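You operate a simulated robot arm through the tools that you are given. There is no shell and no other tool. Be economical: measure what you need, move in short steps, check, and stop when the job is done.

Carry out the task below with a simulated robot arm. There is one attempt and no reset: what you move stays moved.

JOB
Start a run, halt it with the black button, then store the step from the job sheet.
Fine: start with the green button on the stand; carriage home and guard shut; size and rows stay.

The check looks at the end state, three seconds after you hand in, the way a careful person would. Anything else that was tipped, shoved, dropped, spilled or broken makes it a failure. Flat cloth is picked up by pressing the open fingertips on it (5 to 10 N) and closing them slowly along it; thin cloth reads only 2 to 8 mm in the jaws.

ROBOT AND FRAMES
A 6-joint arm with a two-finger gripper, fixed in place. Base frame: the origin is at the foot of the arm, x ahead of it, y to its left, z up. Lengths are in m, angles in rad, forces in N, time in s.
Its first joint turns from -2.897 to 2.897 rad. Payload 2.45 kg.
The tool frame sits at the grasp point between the pads (the TCP): z along the fingers, y along the line on which they close. The tips reach 0.02 m beyond it. Largest opening 0.14 m; the body of the gripper starts 0.168 m behind the TCP.
Orientation is that of the tool frame in the base frame, as [roll, pitch, yaw] about the fixed x, y, z axes, in that order (R = Rz(yaw) Ry(pitch) Rx(roll)). With the fingers straight down and closing along the base's y, the tool's x points along the base's -x, its y along +y and its z along -z.

CONTROLS
- The arm moves only by the tool play_rows. Its argument "increments" is a list of rows, each a list of 2 entries, a list of its own where there are three numbers: the shift along the base's x, y, z in units of 300 mm (1.0 is 300 mm), then the turn, a rotation vector about the base's x, y, z in units of 60 degrees (1.0 is 60 degrees). In form: [[[x, y, z], [rx, ry, rz]], ...]. A call has 1 to 12 rows; each row is the pose to reach, as a shift and turn from the pose commanded when the call began. "hand" is the opening in per cent of the stroke, from 0 (shut) to 100 (fully open), set as the call begins (left out, the last holds). A call with a number of a shift or a turn outside -1 to 1 is refused whole. Each row takes 0.2 s and may step no farther than 0.05 m and 0.15 rad from the row before; otherwise, or with a gripper value out of range, the whole call is refused. Where a pose cannot be reached the arm comes as near as it can. A force on the tool above 40 N (or 10 N above the force at the start of the call, whichever is more), or a blocked arm, ends the call early, and 0.2 s more pass. The fingers move at their own pace (about 0.045 m/s each) and stop on an object; they squeeze with about 41 N. The grip force told is the motor's: it shows also when the fingers shut on nothing. Time passes only in rows, and 0.2 s behind the last, so rows that repeat a pose let the fingers close. The reply holds the time, the measured pose of the TCP, the force on the tool along the base axes, the opening and the grip force, in the units named above and with some noise, with the torque about the TCP (base axes, N m) and any sound that the robot's microphone picked up.
- Cameras (640 x 400 px; columns grow to the right, rows downward): "scene" is fixed at [0.0502, -0.4994, 1.7204]; the picture's right is [0.91, -0.42, 0.00], its down [-0.19, -0.40, -0.90] and it looks along [0.38, 0.81, -0.44] (base axes); focal length 334 px, centre (320, 200). "wrist" rides on the gripper at [0.078, 0.011, -0.209] in the tool frame; the picture's right is [-0.14, 0.99, 0.00], its down [-0.92, -0.13, -0.37] and it looks along [-0.36, -0.05, 0.93] (tool axes); focal length 280 px, centre (320, 200). There is no depth. A picture from a camera that has moved, and an enlarged one, comes with that camera's place and axes in the base frame and with its lens.
- camera(camera): a new picture of that camera. No time passes.
- enlarge(camera, box): a new picture of the part [left, top, right, bottom] of that camera's present view, enlarged. No time passes.
- sign_off(): hands the job in; it is judged then, once.

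Go step by step. Nothing tells you positions but the pictures and the camera data: compare them with the known pose of the tool, close in by small moves and look again before you grip or let go. The budget is 120 turns and 68 pictures, counting those below and the enlarged ones. Unless the task says otherwise, let go and move clear before handing in, and close with one line.

The tools are called after "Call:" as a command line: name --argument value ..., lists and objects as JSON in quotes. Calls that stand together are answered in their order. play_rows: Moves the arm, as the interface text tells. Its arguments: {"type":"object","properties":{"increments":{"type":"array"},"hand":{"type":"number"}},"required":["increments"]} The other tools are called the same way: camera (camera) takes a picture; enlarge (camera, box) takes an enlarged picture of a part of a camera's view; sign_off () hands the job in.

At the start:

```text
time_s: 0.0
eef_pos: [0.5485, 0.6382, 1.2046]
ee_rot: [3.139, -0.001, -3.139]
contact_force: [-0.3, -0.3, 0.9]
wrist_torque: [0.0, -0.03, -0.01]
grip_width: 0.14
finger_force: 0.0
```

scene: 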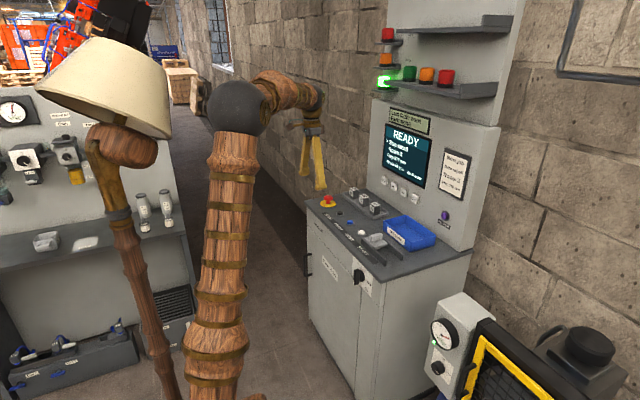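
wrist: 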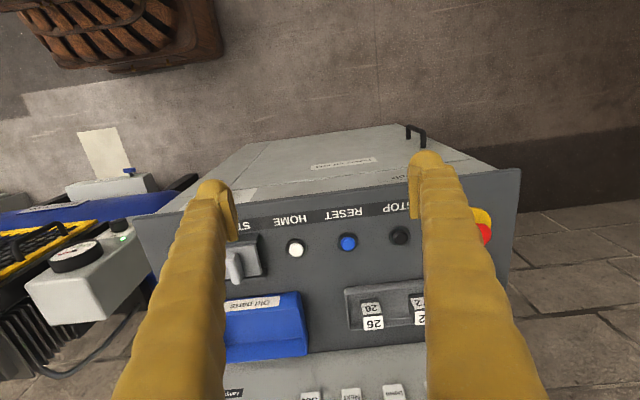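

I see a control stand with a screen, buttons and switches on the desk, and a job sheet on the panel. I'll enlarge the screen, sheet and desk to read them.

Call:
enlarge --camera "scene" --box '[370, 100, 480, 240]'

Call:
enlarge --camera "scene" --box '[300, 170, 480, 300]'

Call:
enlarge --camera "wrist" --box '[120, 120, 540, 400]'

Call:
enlarge --camera "scene" --box '[365, 10, 520, 140]'

```text
2.86 times, centred on (425, 170) of scene
camera zoom: at [0.0502, -0.4994, 1.7204], right [0.91, -0.42, 0.0], down [-0.19, -0.4, -0.9], along [0.38, 0.81, -0.44], focal length 955 px, centre (20, 286)
```

zoom: 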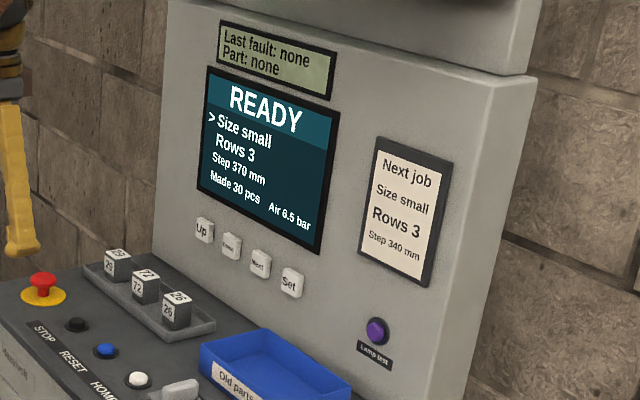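

```text
3.08 times, centred on (390, 235) of scene
camera zoom: at [0.0502, -0.4994, 1.7204], right [0.91, -0.42, 0.0], down [-0.19, -0.4, -0.9], along [0.38, 0.81, -0.44], focal length 1029 px, centre (105, 92)
```

zoom: 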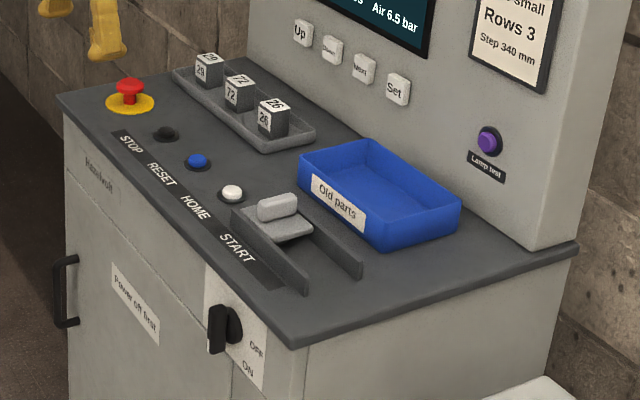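

```text
1.43 times, centred on (330, 260) of wrist
camera zoom: at [0.4704, 0.6494, 1.4147], right [0.14, 0.99, 0.0], down [0.92, -0.13, 0.37], along [0.36, -0.05, -0.93], focal length 401 px, centre (306, 114)
```

zoom: 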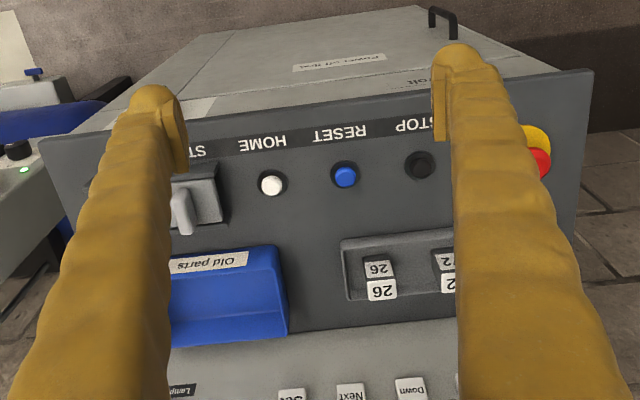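

```text
3.08 times, centred on (442, 75) of scene
camera zoom: at [0.0502, -0.4994, 1.7204], right [0.91, -0.42, 0.0], down [-0.19, -0.4, -0.9], along [0.38, 0.81, -0.44], focal length 1029 px, centre (-57, 585)
```

zoom: 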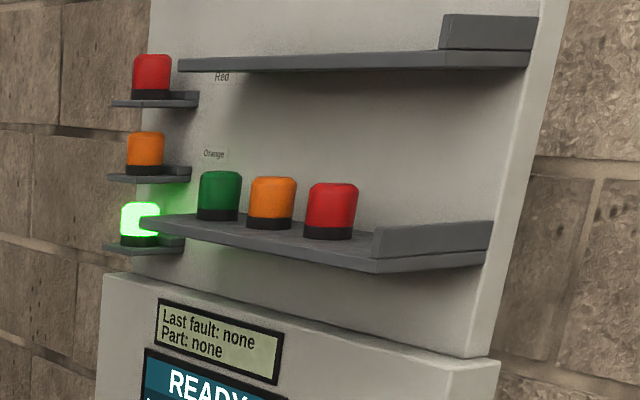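

Call:
enlarge --camera "scene" --box '[400, 270, 640, 400]'

Call:
enlarge --camera "scene" --box '[0, 80, 200, 280]'

Call:
enlarge --camera "scene" --box '[350, 215, 430, 285]'

Call:
enlarge --camera "wrist" --box '[0, 110, 280, 310]'

```text
2.67 times, centred on (520, 335) of scene
camera zoom: at [0.0502, -0.4994, 1.7204], right [0.91, -0.42, 0.0], down [-0.19, -0.4, -0.9], along [0.38, 0.81, -0.44], focal length 892 px, centre (-213, -160)
```

zoom: 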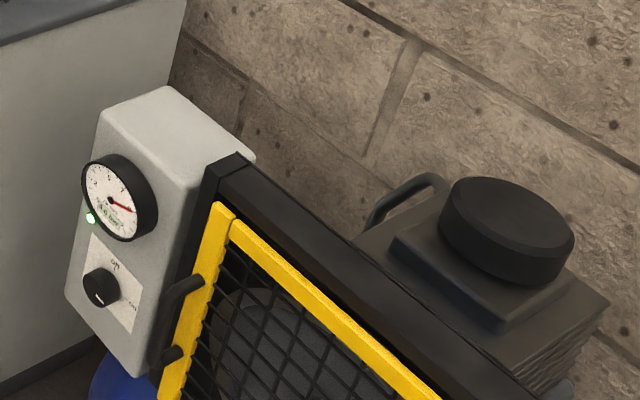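

```text
2.00 times, centred on (100, 180) of scene
camera zoom: at [0.0502, -0.4994, 1.7204], right [0.91, -0.42, 0.0], down [-0.19, -0.4, -0.9], along [0.38, 0.81, -0.44], focal length 669 px, centre (760, 240)
```

zoom: 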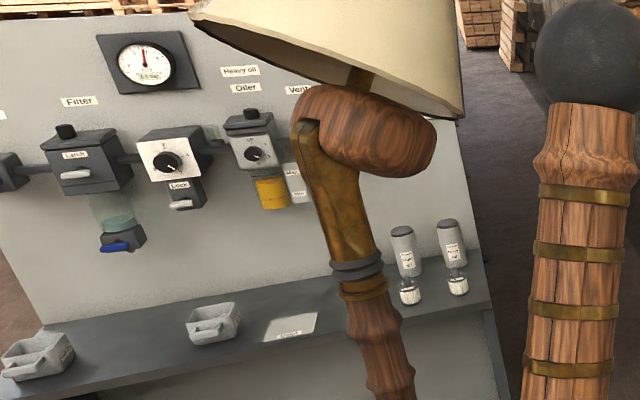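

```text
5.71 times, centred on (390, 250) of scene
camera zoom: at [0.0502, -0.4994, 1.7204], right [0.91, -0.42, 0.0], down [-0.19, -0.4, -0.9], along [0.38, 0.81, -0.44], focal length 1910 px, centre (-80, -86)
```

zoom: 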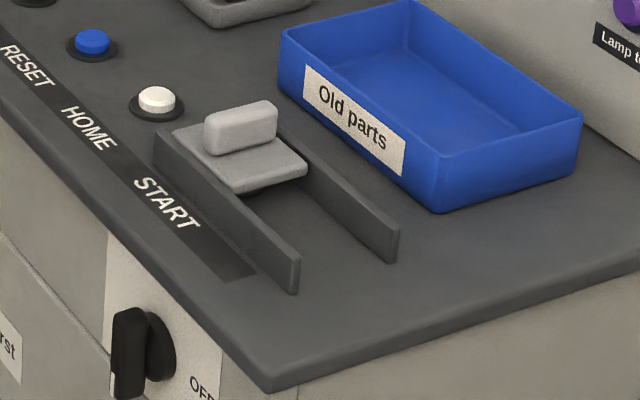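

```text
2.00 times, centred on (140, 210) of wrist
camera zoom: at [0.4704, 0.6494, 1.4147], right [0.14, 0.99, 0.0], down [0.92, -0.13, 0.37], along [0.36, -0.05, -0.93], focal length 561 px, centre (680, 180)
```

zoom: 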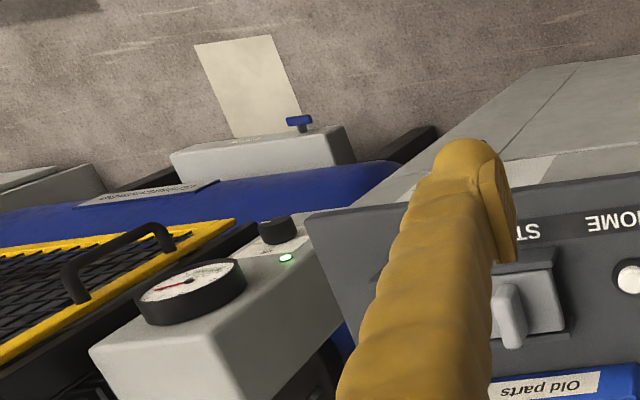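

The desk buttons lie along y at about x 0.748: STOP 0.766, RESET 0.665, HOME 0.5615. START should be near y 0.46, under the grey slide cover. The sheet asks for Step 340 and the screen shows 370. I'll close the hand and come nearer to look at the slide.

Call:
play_rows --increments '[[[0.1, -0.067, -0.06], [0, 0, 0]], [[0.2, -0.133, -0.12], [0, 0, 0]], [[0.3, -0.2, -0.18], [0, 0, 0]], [[0.4, -0.267, -0.24], [0, 0, 0]], [[0.5, -0.333, -0.3], [0, 0, 0]], [[0.5, -0.333, -0.3], [0, 0, 0]], [[0.5, -0.333, -0.3], [0, 0, 0]]]' --hand 0

Call:
camera --camera "wrist"

Call:
camera --camera "scene"

```text
time_s: 1.6
eef_pos: [0.6995, 0.5402, 1.1161]
ee_rot: [3.142, 0.0, -3.14]
contact_force: [0.8, 0.3, -0.3]
wrist_torque: [-0.01, -0.01, 0.02]
grip_width: 0.0
finger_force: 3.4
```

```text
57 pictures are left
camera wrist: at [0.6218, 0.5496, 1.3252], right [0.14, 0.99, 0.0], down [0.92, -0.13, 0.37], along [0.36, -0.05, -0.93], focal length 280 px, centre (320, 200)
```

wrist: 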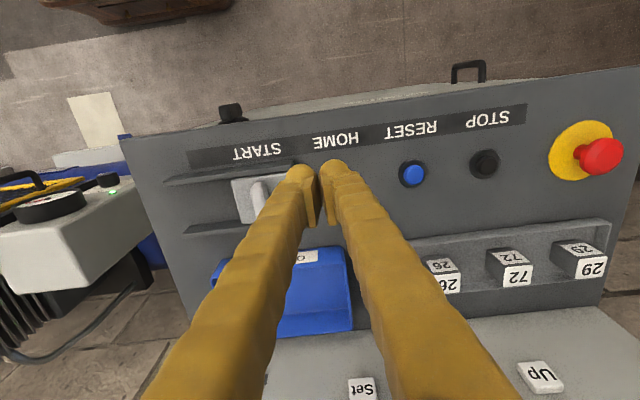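

```text
56 pictures are left
```

scene: 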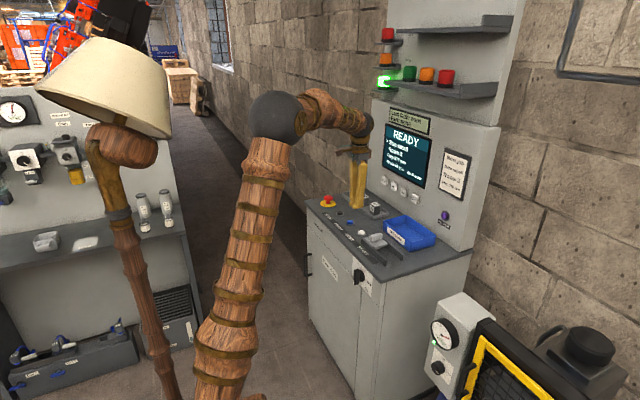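

The slide sits at the HOME end of its rails, with its tab across them. I'll zoom in on it.

Call:
enlarge --camera "wrist" --box '[140, 120, 360, 257]'

Call:
enlarge --camera "scene" --box '[340, 210, 420, 260]'

```text
2.91 times, centred on (250, 188) of wrist
camera zoom: at [0.6218, 0.5496, 1.3252], right [0.14, 0.99, 0.0], down [0.92, -0.13, 0.37], along [0.36, -0.05, -0.93], focal length 816 px, centre (524, 234)
```

zoom: 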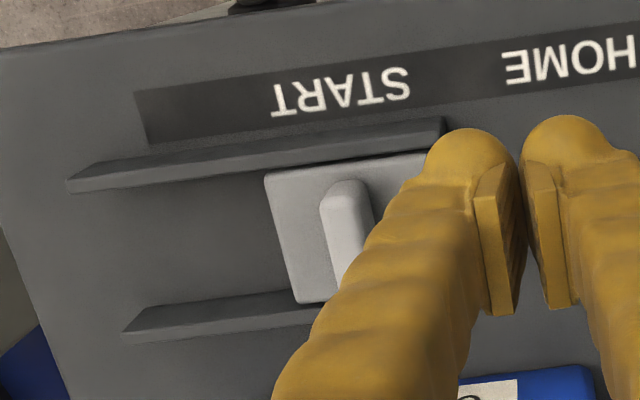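

```text
8.00 times, centred on (380, 235) of scene
camera zoom: at [0.0502, -0.4994, 1.7204], right [0.91, -0.42, 0.0], down [-0.19, -0.4, -0.9], along [0.38, 0.81, -0.44], focal length 2674 px, centre (-160, -80)
```

zoom: 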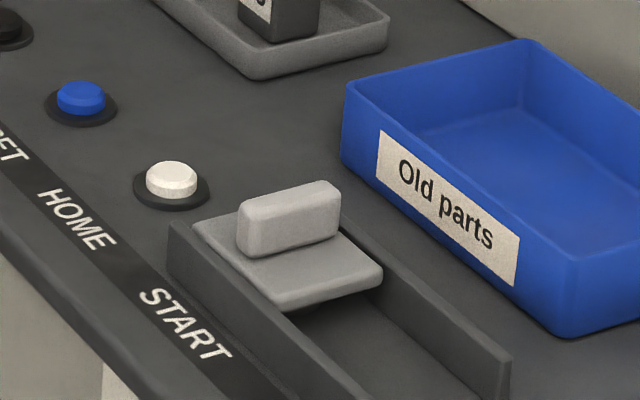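

Tab centre is near (0.752, 0.456) with its top at about z 0.987, and the plate runs y 0.41 to 0.505. I'll bring the closed fingers down on the HOME side of the tab, tips about 0.97.

Call:
play_rows --increments '[[[0.1, -0.03, -0.05], [0, 0, 0]], [[0.178, -0.05, -0.15], [0, 0, 0]], [[0.178, -0.05, -0.28], [0, 0, 0]], [[0.178, -0.05, -0.41], [0, 0, 0]], [[0.178, -0.05, -0.41], [0, 0, 0]]]'

Call:
enlarge --camera "scene" --box '[340, 200, 420, 260]'

Call:
camera --camera "wrist"

```text
time_s: 2.8
eef_pos: [0.7511, 0.5244, 0.993]
ee_rot: [3.14, 0.003, -3.138]
contact_force: [0.0, -0.4, 0.6]
wrist_torque: [0.03, -0.01, -0.03]
grip_width: 0.0001
finger_force: 28.9
```

```text
6.67 times, centred on (380, 230) of scene
camera zoom: at [0.0502, -0.4994, 1.7204], right [0.91, -0.42, 0.0], down [-0.19, -0.4, -0.9], along [0.38, 0.81, -0.44], focal length 2229 px, centre (-80, 0)
```

zoom: 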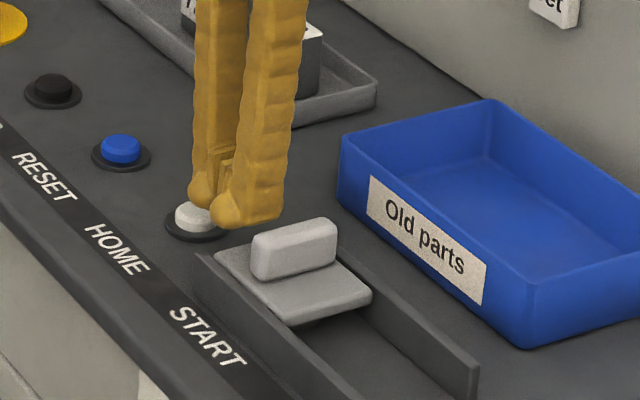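

```text
52 pictures are left
camera wrist: at [0.6737, 0.5338, 1.2016], right [0.14, 0.99, 0.0], down [0.92, -0.13, 0.37], along [0.36, -0.05, -0.93], focal length 280 px, centre (320, 200)
```

wrist: 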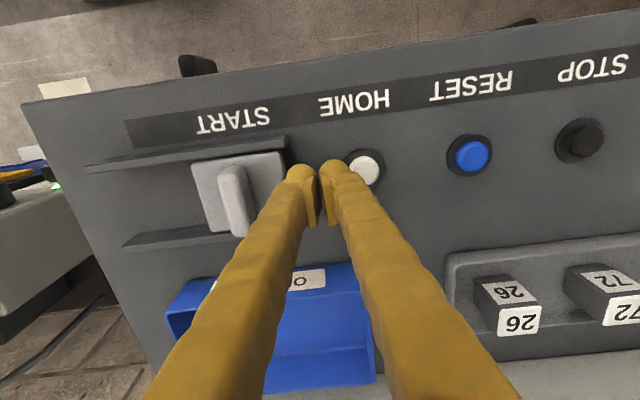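

Tab top is confirmed at z 0.99, so the tips overlap it. Now pushing it in -y.

Call:
play_rows --increments '[[[0, -0.08, -0.01], [0, 0, 0]], [[0, -0.14, -0.01], [0, 0, 0]], [[0, -0.2, -0.01], [0, 0, 0]], [[0, -0.26, -0.01], [0, 0, 0]], [[0, -0.32, -0.01], [0, 0, 0]], [[0, -0.38, -0.01], [0, 0, 0]], [[0, -0.42, -0.01], [0, 0, 0]], [[0, -0.45, -0.01], [0, 0, 0]]]'

Call:
camera --camera "wrist"

Call:
enlarge --camera "scene" --box '[340, 200, 420, 270]'

```text
time_s: 4.4
eef_pos: [0.7512, 0.4047, 0.9888]
ee_rot: [3.136, 0.001, -3.139]
contact_force: [-0.1, 14.2, -3.0]
wrist_torque: [-0.07, -0.04, -0.21]
grip_width: 0.0002
finger_force: 29.2
stopped in row 8: the force on the tool passed its limit at 62 N (the readings are from after the stop); the commanded pose is now the measured one
```

```text
51 pictures are left
camera wrist: at [0.6734, 0.4144, 1.1985], right [0.14, 0.99, 0.01], down [0.92, -0.13, 0.37], along [0.37, -0.04, -0.93], focal length 280 px, centre (320, 200)
```

wrist: 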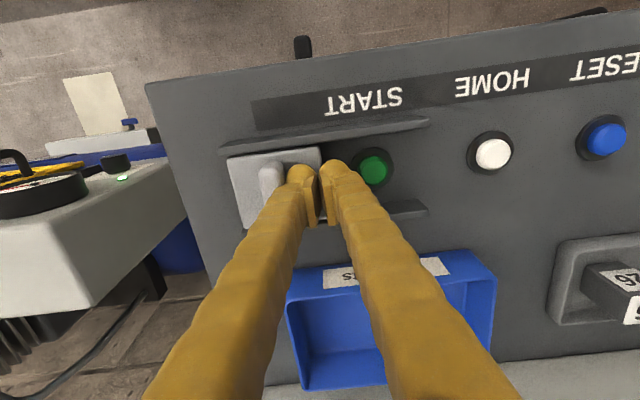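

```text
5.71 times, centred on (380, 235) of scene
camera zoom: at [0.0502, -0.4994, 1.7204], right [0.91, -0.42, 0.0], down [-0.19, -0.4, -0.9], along [0.38, 0.81, -0.44], focal length 1910 px, centre (-23, 0)
```

zoom: 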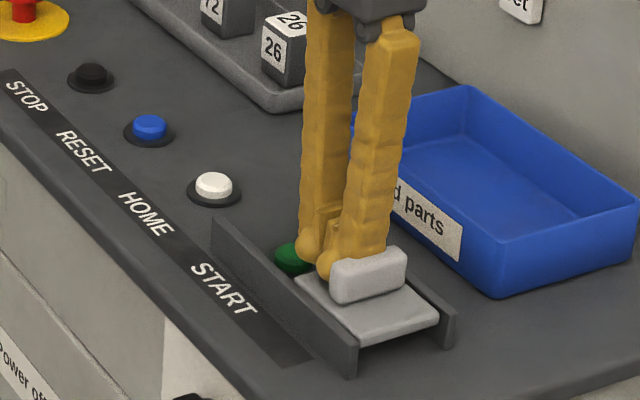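

The slide is fully open and the green button shows at about (0.7505, 0.458). I'll move over it and press gently.

Call:
play_rows --increments '[[[0, 0.04, 0.02], [0, 0, 0]], [[0, 0.12, 0.02], [0, 0, 0]], [[0, 0.178, 0.0], [0, 0, 0]], [[0, 0.178, -0.06], [0, 0, 0]], [[0, 0.178, -0.09], [0, 0, 0]]]'

Call:
enlarge --camera "scene" --box '[340, 200, 420, 270]'

```text
time_s: 5.6
eef_pos: [0.7518, 0.4568, 0.9651]
ee_rot: [3.135, 0.005, -3.14]
contact_force: [-7.7, -6.5, 28.0]
wrist_torque: [-0.21, 0.21, 0.0]
grip_width: 0.0057
finger_force: 29.5
heard: click
```

```text
5.71 times, centred on (380, 235) of scene
camera zoom: at [0.0502, -0.4994, 1.7204], right [0.91, -0.42, 0.0], down [-0.19, -0.4, -0.9], along [0.38, 0.81, -0.44], focal length 1910 px, centre (-23, 0)
```

zoom: 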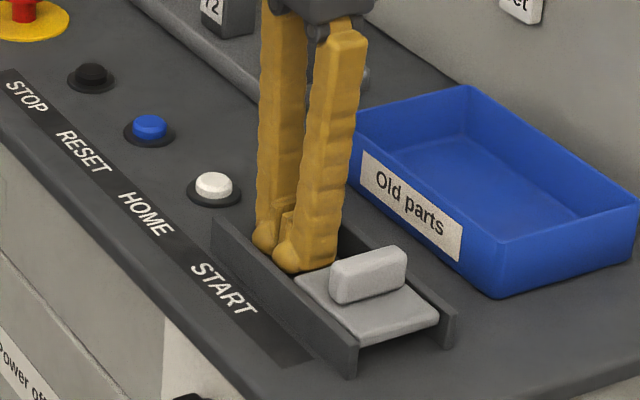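

A click was heard. I'll lift and check the screen.

Call:
play_rows --increments '[[[0, 0, 0.08], [0, 0, 0]], [[0, 0.05, 0.2], [0, 0, 0]]]'

Call:
enlarge --camera "scene" --box '[350, 60, 480, 240]'

```text
time_s: 6.2
eef_pos: [0.7513, 0.4729, 1.023]
ee_rot: [3.135, 0.001, -3.14]
contact_force: [-0.2, 0.5, 0.1]
wrist_torque: [-0.01, 0.0, 0.01]
grip_width: 0.0001
finger_force: 29.7
```

```text
2.22 times, centred on (415, 150) of scene
camera zoom: at [0.0502, -0.4994, 1.7204], right [0.91, -0.42, 0.0], down [-0.19, -0.4, -0.9], along [0.38, 0.81, -0.44], focal length 743 px, centre (109, 311)
```

zoom: 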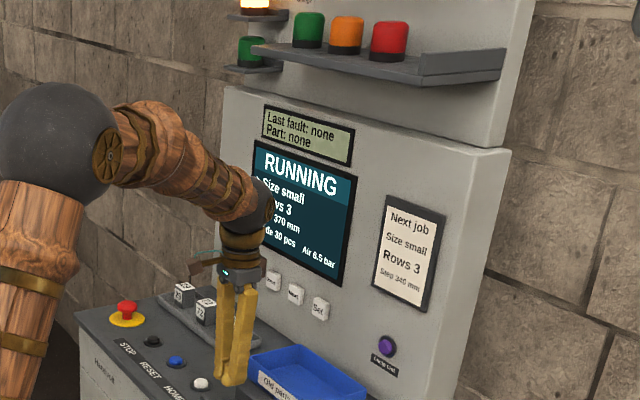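

The screen says RUNNING. I'm going straight to the black STOP at (0.748, 0.766).

Call:
play_rows --increments '[[[-0.005, 0.16, 0], [0, 0, 0]], [[-0.01, 0.32, 0], [0, 0, 0]], [[-0.01, 0.48, 0], [0, 0, 0]], [[-0.01, 0.64, 0], [0, 0, 0]], [[-0.01, 0.8, 0], [0, 0, 0]], [[-0.01, 0.92, 0], [0, 0, 0]], [[-0.01, 0.977, 0], [0, 0, 0]], [[-0.01, 0.977, -0.07], [0, 0, 0]], [[-0.01, 0.977, -0.14], [0, 0, 0]], [[-0.01, 0.977, -0.18], [0, 0, 0]], [[-0.01, 0.977, -0.2], [0, 0, 0]]]'

Call:
enlarge --camera "scene" --box '[300, 60, 480, 240]'

```text
time_s: 8.6
eef_pos: [0.7482, 0.7665, 0.965]
ee_rot: [3.133, 0.003, -3.14]
contact_force: [-4.9, -3.6, 25.5]
wrist_torque: [-0.18, 0.11, 0.0]
grip_width: 0.0062
finger_force: 29.9
heard: click
```

```text
2.22 times, centred on (390, 150) of scene
camera zoom: at [0.0502, -0.4994, 1.7204], right [0.91, -0.42, 0.0], down [-0.19, -0.4, -0.9], along [0.38, 0.81, -0.44], focal length 743 px, centre (164, 311)
```

zoom: 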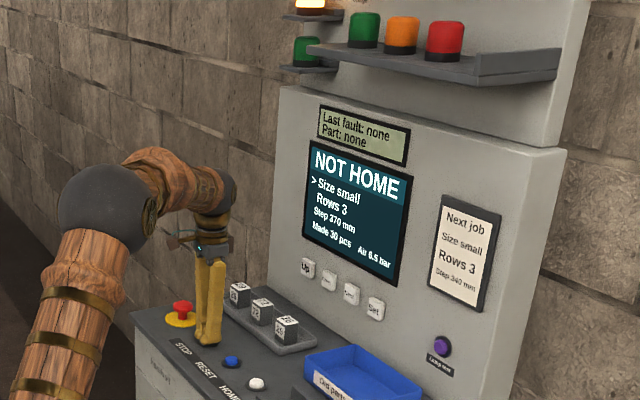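

The run halted and the display says NOT HOME, so I'll lift off and press the white HOME button.

Call:
play_rows --increments '[[[0, 0, 0.12], [0, 0, 0]], [[0, -0.16, 0.15], [0, 0, 0]], [[0, -0.32, 0.15], [0, 0, 0]], [[0, -0.48, 0.15], [0, 0, 0]], [[0, -0.62, 0.15], [0, 0, 0]], [[0, -0.68, 0.12], [0, 0, 0]], [[0, -0.68, 0.06], [0, 0, 0]], [[0, -0.68, 0.02], [0, 0, 0]], [[0, -0.68, 0], [0, 0, 0]]]'

Call:
enlarge --camera "scene" --box '[300, 60, 480, 240]'

```text
time_s: 10.6
eef_pos: [0.7488, 0.5613, 0.965]
ee_rot: [3.135, 0.004, -3.139]
contact_force: [-8.0, -8.4, 27.7]
wrist_torque: [-0.22, 0.12, -0.01]
grip_width: 0.0058
finger_force: 28.6
heard: click
```

```text
2.22 times, centred on (390, 150) of scene
camera zoom: at [0.0502, -0.4994, 1.7204], right [0.91, -0.42, 0.0], down [-0.19, -0.4, -0.9], along [0.38, 0.81, -0.44], focal length 743 px, centre (164, 311)
```

zoom: 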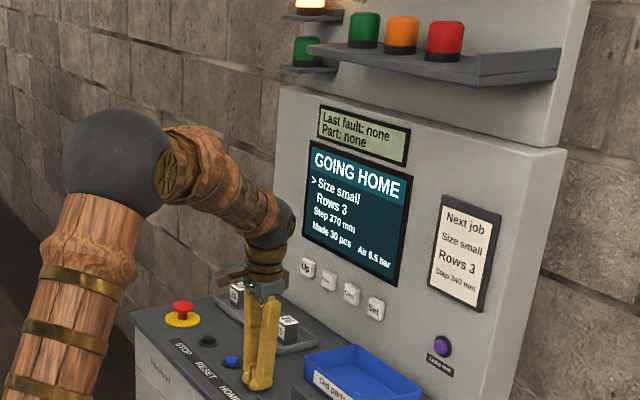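

It's GOING HOME. Meanwhile I'll lift over the slide tab to its far side to push the slide shut again.

Call:
play_rows --increments '[[[0, 0, 0.14], [0, 0, 0]], [[0, -0.04, 0.28], [0, 0, 0]], [[0, -0.2, 0.28], [0, 0, 0]], [[0, -0.36, 0.28], [0, 0, 0]], [[0, -0.52, 0.28], [0, 0, 0]], [[0.01, -0.67, 0.28], [0, 0, 0]], [[0.01, -0.8, 0.28], [0, 0, 0]], [[0.01, -0.8, 0.18], [0, 0, 0]], [[0.01, -0.8, 0.09], [0, 0, 0]]]'

Call:
camera --camera "scene"

Call:
enlarge --camera "scene" --box '[340, 200, 420, 270]'

```text
time_s: 12.6
eef_pos: [0.7506, 0.3228, 0.9895]
ee_rot: [3.135, -0.001, -3.139]
contact_force: [1.6, 0.9, -0.7]
wrist_torque: [0.0, -0.01, 0.02]
grip_width: 0.0
finger_force: 30.1
```

```text
45 pictures are left
```

scene: 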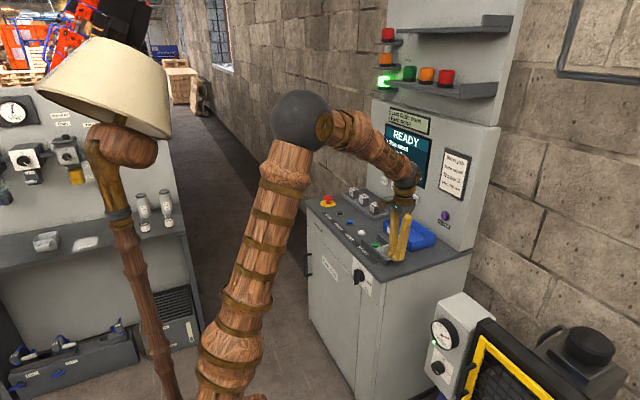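

```text
5.71 times, centred on (380, 235) of scene
camera zoom: at [0.0502, -0.4994, 1.7204], right [0.91, -0.42, 0.0], down [-0.19, -0.4, -0.9], along [0.38, 0.81, -0.44], focal length 1910 px, centre (-23, 0)
```

zoom: 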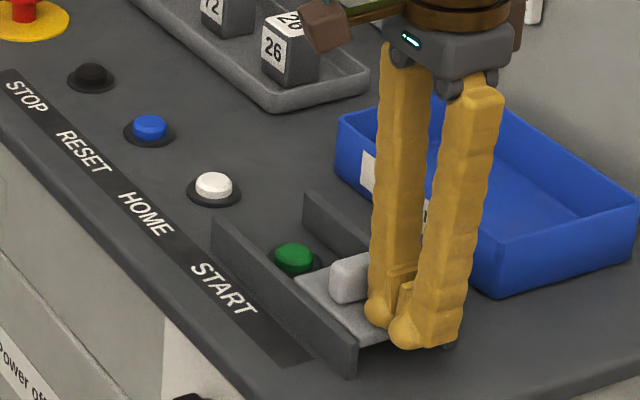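

READY again, carriage home. Now I'll push the slide shut in +y.

Call:
play_rows --increments '[[[0, 0.06, 0], [0, 0, 0]], [[0, 0.12, 0], [0, 0, 0]], [[0, 0.18, 0], [0, 0, 0]], [[0, 0.24, 0], [0, 0, 0]], [[0, 0.3, 0], [0, 0, 0]], [[0, 0.33, 0], [0, 0, 0]], [[0, 0.35, 0], [0, 0, 0]], [[0, 0.365, 0], [0, 0, 0]], [[0, 0.38, 0], [0, 0, 0]]]'

Call:
enlarge --camera "scene" --box '[340, 200, 420, 270]'

```text
time_s: 14.2
eef_pos: [0.751, 0.4199, 0.9901]
ee_rot: [3.139, 0.001, -3.138]
contact_force: [-2.2, -13.5, 5.6]
wrist_torque: [0.24, -0.02, 0.01]
grip_width: 0.0001
finger_force: 29.5
stopped in row 7: the force on the tool passed its limit at 50 N (the readings are from after the stop); the commanded pose is now the measured one
```

```text
5.71 times, centred on (380, 235) of scene
camera zoom: at [0.0502, -0.4994, 1.7204], right [0.91, -0.42, 0.0], down [-0.19, -0.4, -0.9], along [0.38, 0.81, -0.44], focal length 1910 px, centre (-23, 0)
```

zoom: 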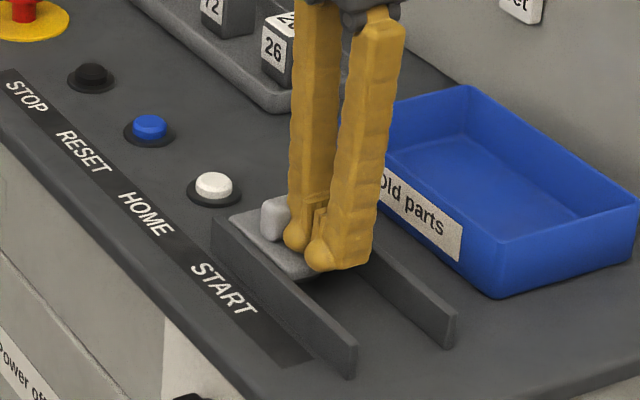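

The slide is shut. Next I lift clear and tilt the tool 60° forward, to press the panel buttons Up, Down, Next and Set near x 1.02, z 1.05.

Call:
play_rows --increments '[[[0, -0.02, 0.02], [0, 0, 0]], [[0, -0.02, 0.16], [0, 0, 0]], [[0, 0.05, 0.3], [0, 0, 0]], [[0, 0.12, 0.42], [0, 0, 0]], [[0, 0.2, 0.5], [0, -0.14, 0]], [[0, 0.28, 0.55], [0, -0.28, 0]], [[0, 0.36, 0.55], [0, -0.42, 0]], [[0, 0.44, 0.55], [0, -0.56, 0]], [[0, 0.52, 0.55], [0, -0.7, 0]], [[0, 0.6, 0.55], [0, -0.84, 0]], [[0, 0.68, 0.55], [0, -0.98, 0]]]'

Call:
camera --camera "wrist"

Call:
camera --camera "scene"

```text
time_s: 16.6
eef_pos: [0.7503, 0.6247, 1.1554]
ee_rot: [3.139, 1.028, -3.138]
contact_force: [0.0, 0.4, -0.3]
wrist_torque: [-0.05, 0.09, 0.0]
grip_width: 0.0
finger_force: 28.9
```

```text
42 pictures are left
camera wrist: at [0.532, 0.635, 1.1962], right [0.07, 0.99, 0.12], down [0.16, -0.13, 0.98], along [0.98, -0.05, -0.17], focal length 280 px, centre (320, 200)
```

wrist: 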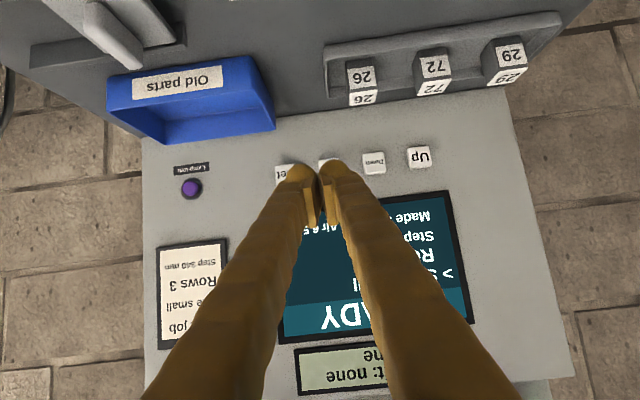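

```text
41 pictures are left
```

scene: 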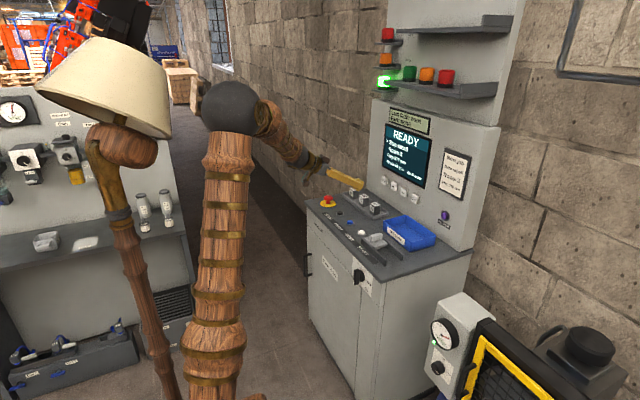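

The panel buttons are at y: Up 0.794, Down 0.714, Next 0.632, Set 0.556, z about 1.055. I'll approach Next and stop short of it.

Call:
play_rows --increments '[[[0.13, 0.006, -0.07], [0, 0, 0]], [[0.26, 0.012, -0.14], [0, 0, 0]], [[0.39, 0.018, -0.21], [0, 0, 0]], [[0.52, 0.024, -0.28], [0, 0, 0]], [[0.65, 0.03, -0.35], [0, 0, 0]], [[0.68, 0.03, -0.35], [0, 0, 0]]]'

Call:
enlarge --camera "scene" --box '[350, 110, 480, 230]'

Call:
camera --camera "wrist"

```text
time_s: 18.0
eef_pos: [0.9554, 0.6347, 1.0491]
ee_rot: [-3.141, 1.027, -3.137]
contact_force: [0.0, 0.1, 0.6]
wrist_torque: [0.03, 0.0, 0.0]
grip_width: 0.0
finger_force: 29.4
```

```text
3.33 times, centred on (415, 170) of scene
camera zoom: at [0.0502, -0.4994, 1.7204], right [0.91, -0.42, 0.0], down [-0.19, -0.4, -0.9], along [0.38, 0.81, -0.44], focal length 1114 px, centre (3, 300)
```

zoom: 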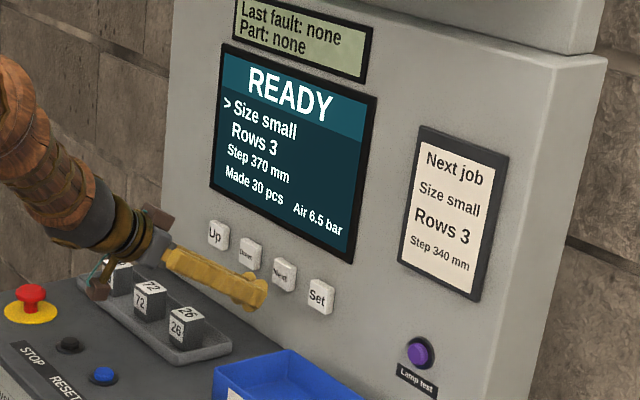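

```text
39 pictures are left
camera wrist: at [0.7367, 0.6445, 1.0901], right [0.07, 0.99, 0.12], down [0.16, -0.13, 0.98], along [0.98, -0.05, -0.17], focal length 280 px, centre (320, 200)
```

wrist: 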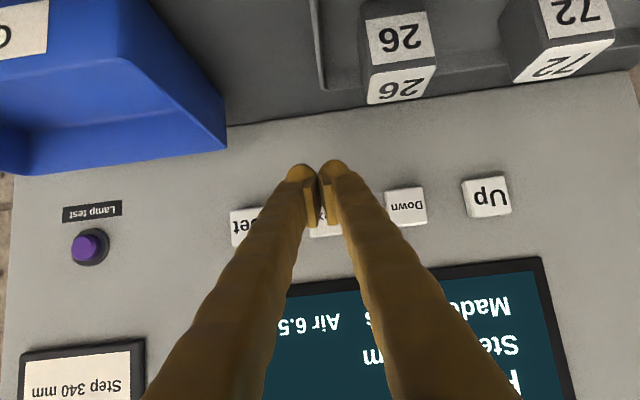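

Next is dead ahead at (1.015, 0.634, 1.059). Creeping forward to press it.

Call:
play_rows --increments '[[[0.04, 0, 0.017], [0, 0, 0]], [[0.06, 0, 0.017], [0, 0, 0]], [[0.075, 0, 0.017], [0, 0, 0]], [[0.09, 0, 0.017], [0, 0, 0]], [[0.1, 0, 0.017], [0, 0, 0]]]'

Call:
enlarge --camera "scene" --box '[350, 110, 480, 230]'

```text
time_s: 19.2
eef_pos: [0.9856, 0.6343, 1.0541]
ee_rot: [-3.141, 1.026, -3.138]
contact_force: [0.0, -0.1, -0.3]
wrist_torque: [-0.01, 0.02, 0.0]
grip_width: 0.0
finger_force: 29.0
```

```text
3.33 times, centred on (415, 170) of scene
camera zoom: at [0.0502, -0.4994, 1.7204], right [0.91, -0.42, 0.0], down [-0.19, -0.4, -0.9], along [0.38, 0.81, -0.44], focal length 1114 px, centre (3, 300)
```

zoom: 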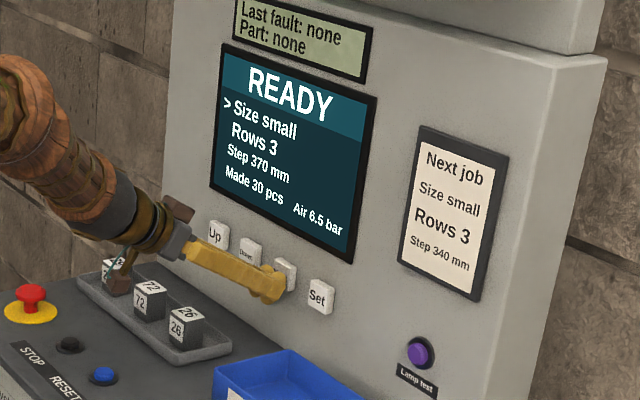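

Call:
play_rows --increments '[[[0.01, 0, 0.01], [0, 0, 0]], [[0.02, 0, 0.01], [0, 0, 0]], [[0.03, 0, 0.01], [0, 0, 0]], [[0.035, 0, 0.01], [0, 0, 0]]]'

```text
time_s: 20.2
eef_pos: [0.9957, 0.6337, 1.0574]
ee_rot: [-3.141, 1.026, -3.14]
contact_force: [-2.4, 1.1, -0.9]
wrist_torque: [-0.02, 0.0, 0.04]
grip_width: 0.006
finger_force: 29.7
heard: click
```

Click. Backing off to check the screen.

Call:
play_rows --increments '[[[-0.03, 0, 0], [0, 0, 0]], [[-0.06, 0, 0], [0, 0, 0]]]'

Call:
enlarge --camera "scene" --box '[350, 110, 480, 230]'

```text
time_s: 20.8
eef_pos: [0.9787, 0.6332, 1.059]
ee_rot: [3.14, 1.027, -3.136]
contact_force: [-0.1, 0.1, -0.1]
wrist_torque: [-0.02, -0.03, 0.01]
grip_width: 0.0001
finger_force: 29.8
```

```text
3.33 times, centred on (415, 170) of scene
camera zoom: at [0.0502, -0.4994, 1.7204], right [0.91, -0.42, 0.0], down [-0.19, -0.4, -0.9], along [0.38, 0.81, -0.44], focal length 1114 px, centre (3, 300)
```

zoom: 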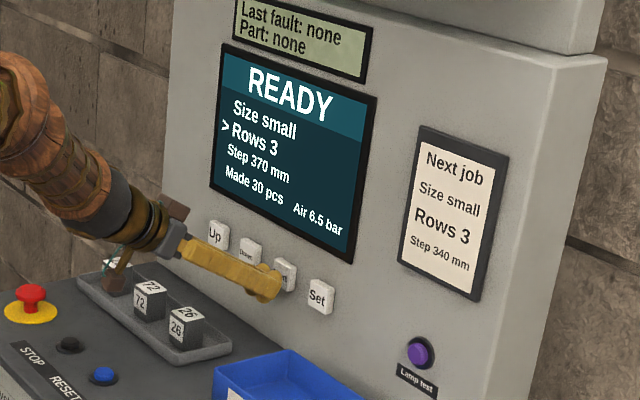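

The cursor moved to Rows. One more press of Next.

Call:
play_rows --increments '[[[0.03, 0, 0], [0, 0, 0]], [[0.05, 0, 0], [0, 0, 0]], [[0.06, 0, 0], [0, 0, 0]], [[0.06, 0, 0], [0, 0, 0]], [[0.03, 0, 0], [0, 0, 0]], [[0, 0, 0], [0, 0, 0]]]'

Call:
enlarge --camera "scene" --box '[350, 110, 480, 230]'

```text
time_s: 22.2
eef_pos: [0.9779, 0.6329, 1.0579]
ee_rot: [-3.14, 1.026, -3.138]
contact_force: [-0.7, 0.7, 0.1]
wrist_torque: [0.02, 0.0, 0.05]
grip_width: 0.0
finger_force: 29.3
heard: click
```

```text
3.33 times, centred on (415, 170) of scene
camera zoom: at [0.0502, -0.4994, 1.7204], right [0.91, -0.42, 0.0], down [-0.19, -0.4, -0.9], along [0.38, 0.81, -0.44], focal length 1114 px, centre (3, 300)
```

zoom: 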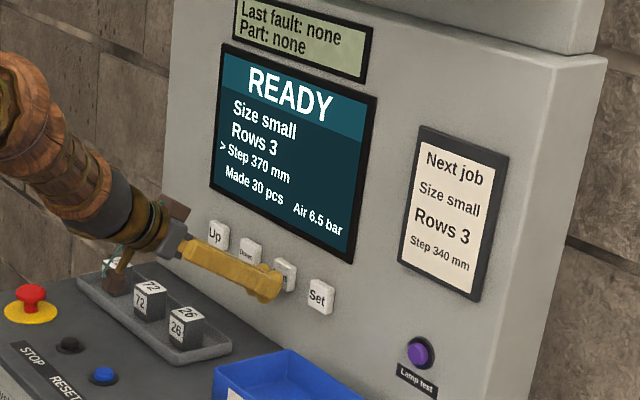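

The cursor is on Step. Now moving to Down (y 0.7145) and pressing once.

Call:
play_rows --increments '[[[-0.04, 0.1, 0], [0, 0, 0]], [[-0.04, 0.2, 0], [0, 0, 0]], [[-0.02, 0.27, 0], [0, 0, 0]], [[0.03, 0.27, 0], [0, 0, 0]], [[0.05, 0.27, 0], [0, 0, 0]], [[0.06, 0.27, 0], [0, 0, 0]], [[0.06, 0.27, 0], [0, 0, 0]], [[0.03, 0.27, 0], [0, 0, 0]], [[0, 0.27, 0], [0, 0, 0]]]'

Call:
enlarge --camera "scene" --box '[350, 110, 480, 230]'

```text
time_s: 24.2
eef_pos: [0.9774, 0.716, 1.0573]
ee_rot: [-3.141, 1.025, -3.137]
contact_force: [-0.7, -0.3, -0.8]
wrist_torque: [0.01, 0.0, 0.01]
grip_width: 0.0
finger_force: 29.3
heard: click
```

```text
3.33 times, centred on (415, 170) of scene
camera zoom: at [0.0502, -0.4994, 1.7204], right [0.91, -0.42, 0.0], down [-0.19, -0.4, -0.9], along [0.38, 0.81, -0.44], focal length 1114 px, centre (3, 300)
```

zoom: 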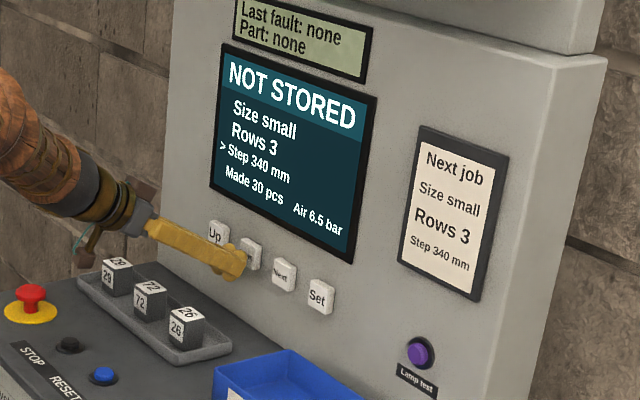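

The screen seems to read Step 340 after one press. I'll check both readings closely.

Call:
enlarge --camera "scene" --box '[390, 140, 430, 165]'

Call:
enlarge --camera "scene" --box '[440, 155, 480, 200]'

```text
16.00 times, centred on (410, 152) of scene
camera zoom: at [0.0502, -0.4994, 1.7204], right [0.91, -0.42, 0.0], down [-0.19, -0.4, -0.9], along [0.38, 0.81, -0.44], focal length 5349 px, centre (-1120, 960)
```

zoom: 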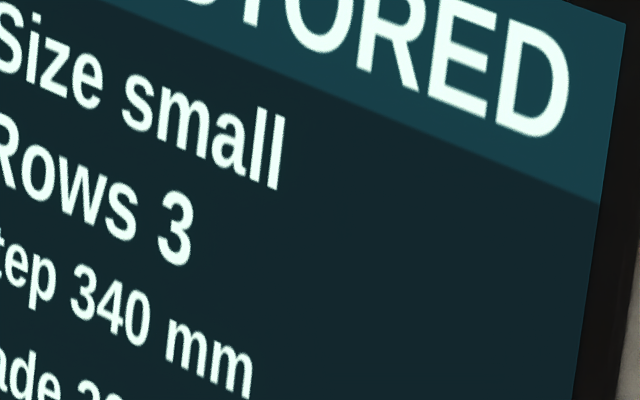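

```text
8.89 times, centred on (460, 178) of scene
camera zoom: at [0.0502, -0.4994, 1.7204], right [0.91, -0.42, 0.0], down [-0.19, -0.4, -0.9], along [0.38, 0.81, -0.44], focal length 2972 px, centre (-924, 400)
```

zoom: 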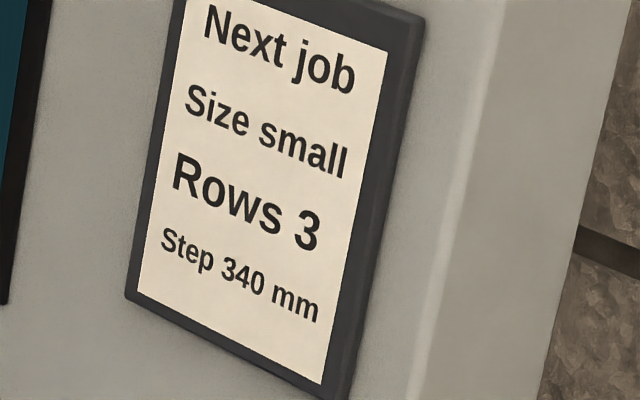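

Both read 340. Now Set at y 0.554, one press.

Call:
play_rows --increments '[[[-0.06, -0.1, 0], [0, 0, 0]], [[-0.06, -0.25, 0], [0, 0, 0]], [[-0.06, -0.4, 0], [0, 0, 0]], [[-0.04, -0.5, 0], [0, 0, 0]], [[-0.01, -0.535, 0], [0, 0, 0]], [[0.03, -0.535, 0], [0, 0, 0]], [[0.05, -0.535, 0], [0, 0, 0]], [[0.06, -0.535, 0], [0, 0, 0]], [[0.06, -0.535, 0], [0, 0, 0]], [[0.03, -0.535, 0], [0, 0, 0]], [[-0.03, -0.535, 0], [0, 0, 0]]]'

Call:
enlarge --camera "scene" --box '[350, 110, 480, 230]'

```text
time_s: 26.6
eef_pos: [0.9679, 0.5544, 1.0574]
ee_rot: [-3.141, 1.026, -3.14]
contact_force: [0.4, -0.2, 0.4]
wrist_torque: [0.02, -0.02, 0.02]
grip_width: 0.0001
finger_force: 29.3
heard: click
```

```text
3.33 times, centred on (415, 170) of scene
camera zoom: at [0.0502, -0.4994, 1.7204], right [0.91, -0.42, 0.0], down [-0.19, -0.4, -0.9], along [0.38, 0.81, -0.44], focal length 1114 px, centre (3, 300)
```

zoom: 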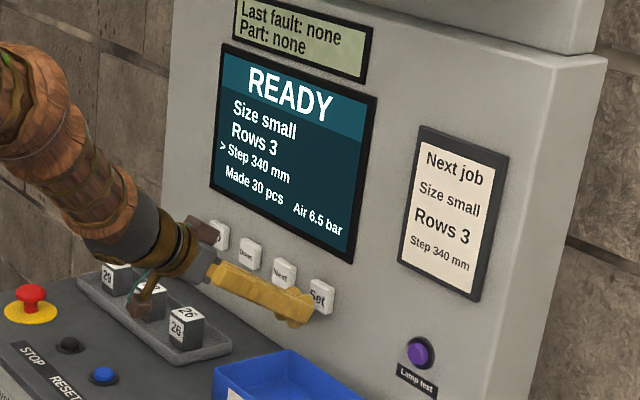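

It's stored: READY, Step 340. I'll retreat and take a last look.

Call:
play_rows --increments '[[[-0.15, 0, 0.06], [0, 0, 0]], [[-0.3, 0.02, 0.12], [0, 0, 0]], [[-0.45, 0.04, 0.2], [0, 0, 0]], [[-0.6, 0.06, 0.3], [0, 0, 0]], [[-0.7, 0.08, 0.4], [0, 0, 0]], [[-0.8, 0.1, 0.5], [0, 0, 0]], [[-0.8, 0.1, 0.5], [0, 0, 0]]]'

Call:
camera --camera "scene"

Call:
enlarge --camera "scene" --box '[300, 170, 480, 300]'

Call:
enlarge --camera "scene" --box '[350, 10, 520, 160]'

```text
refused: row 3 steps farther than a row can; nothing moved
```

```text
31 pictures are left
```

scene: 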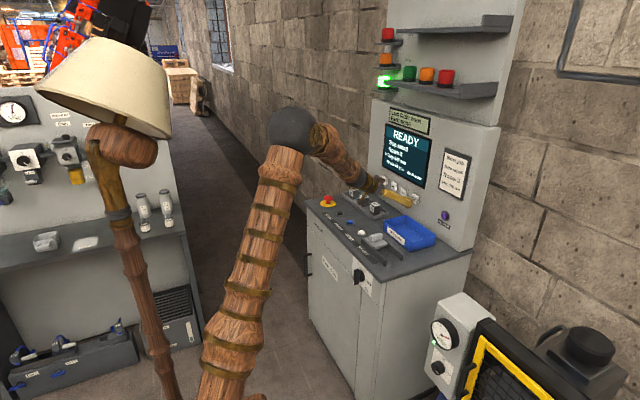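

```text
3.08 times, centred on (390, 235) of scene
camera zoom: at [0.0502, -0.4994, 1.7204], right [0.91, -0.42, 0.0], down [-0.19, -0.4, -0.9], along [0.38, 0.81, -0.44], focal length 1029 px, centre (105, 92)
```

zoom: 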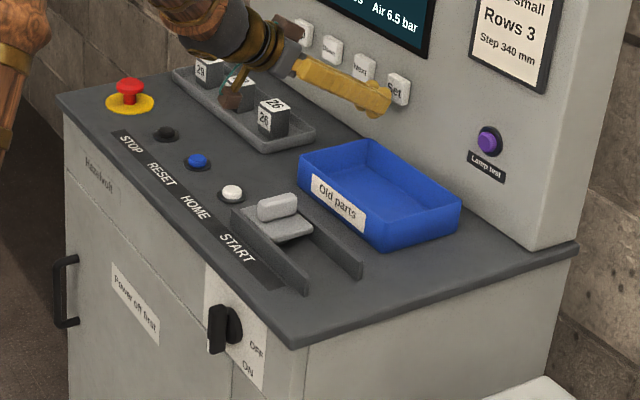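

```text
2.67 times, centred on (435, 85) of scene
camera zoom: at [0.0502, -0.4994, 1.7204], right [0.91, -0.42, 0.0], down [-0.19, -0.4, -0.9], along [0.38, 0.81, -0.44], focal length 892 px, centre (13, 507)
```

zoom: 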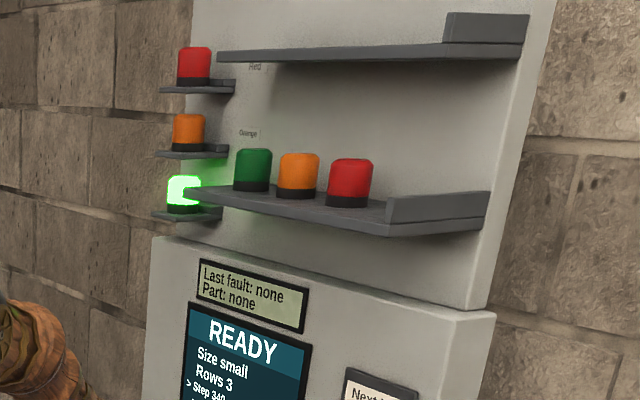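

That retreat was refused because a step was too long. The slide is shut and nothing looks disturbed, so I'll retreat in shorter steps.

Call:
play_rows --increments '[[[-0.1, 0, 0.08], [0, 0, 0]], [[-0.2, 0, 0.16], [0, 0, 0]], [[-0.3, 0, 0.24], [0, 0, 0]], [[-0.4, 0, 0.32], [0, 0, 0]], [[-0.5, 0, 0.4], [0, 0, 0]], [[-0.6, 0, 0.48], [0, 0, 0]], [[-0.7, 0, 0.5], [0, 0, 0]], [[-0.7, 0, 0.5], [0, 0, 0]]]'

Call:
enlarge --camera "scene" --box '[300, 100, 500, 300]'

```text
time_s: 28.4
eef_pos: [0.7591, 0.5548, 1.2078]
ee_rot: [3.14, 1.027, -3.14]
contact_force: [0.6, 0.1, 0.0]
wrist_torque: [0.0, -0.05, -0.01]
grip_width: 0.0
finger_force: 28.7
```

```text
2.00 times, centred on (400, 200) of scene
camera zoom: at [0.0502, -0.4994, 1.7204], right [0.91, -0.42, 0.0], down [-0.19, -0.4, -0.9], along [0.38, 0.81, -0.44], focal length 669 px, centre (160, 200)
```

zoom: 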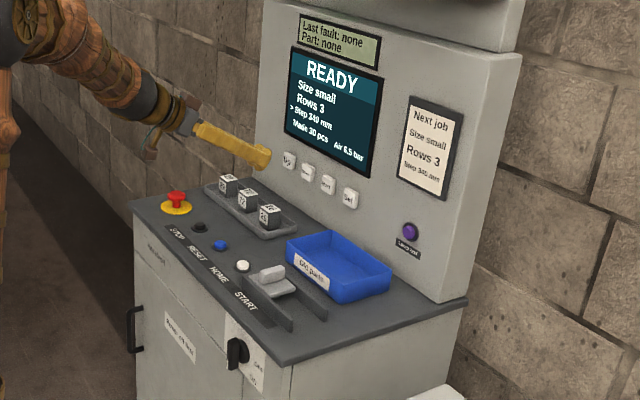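

The screen shows READY with Size small, Rows 3 and Step 340 stored, the slide cover is shut and the arm is clear. Handing in.

Call:
sign_off

```text
The job is handed in.
```

I started the run with the green button, halted it with the black one, sent the carriage home, shut the slide cover over START and stored Step 340 mm; size and rows are unchanged and the job is handed in.
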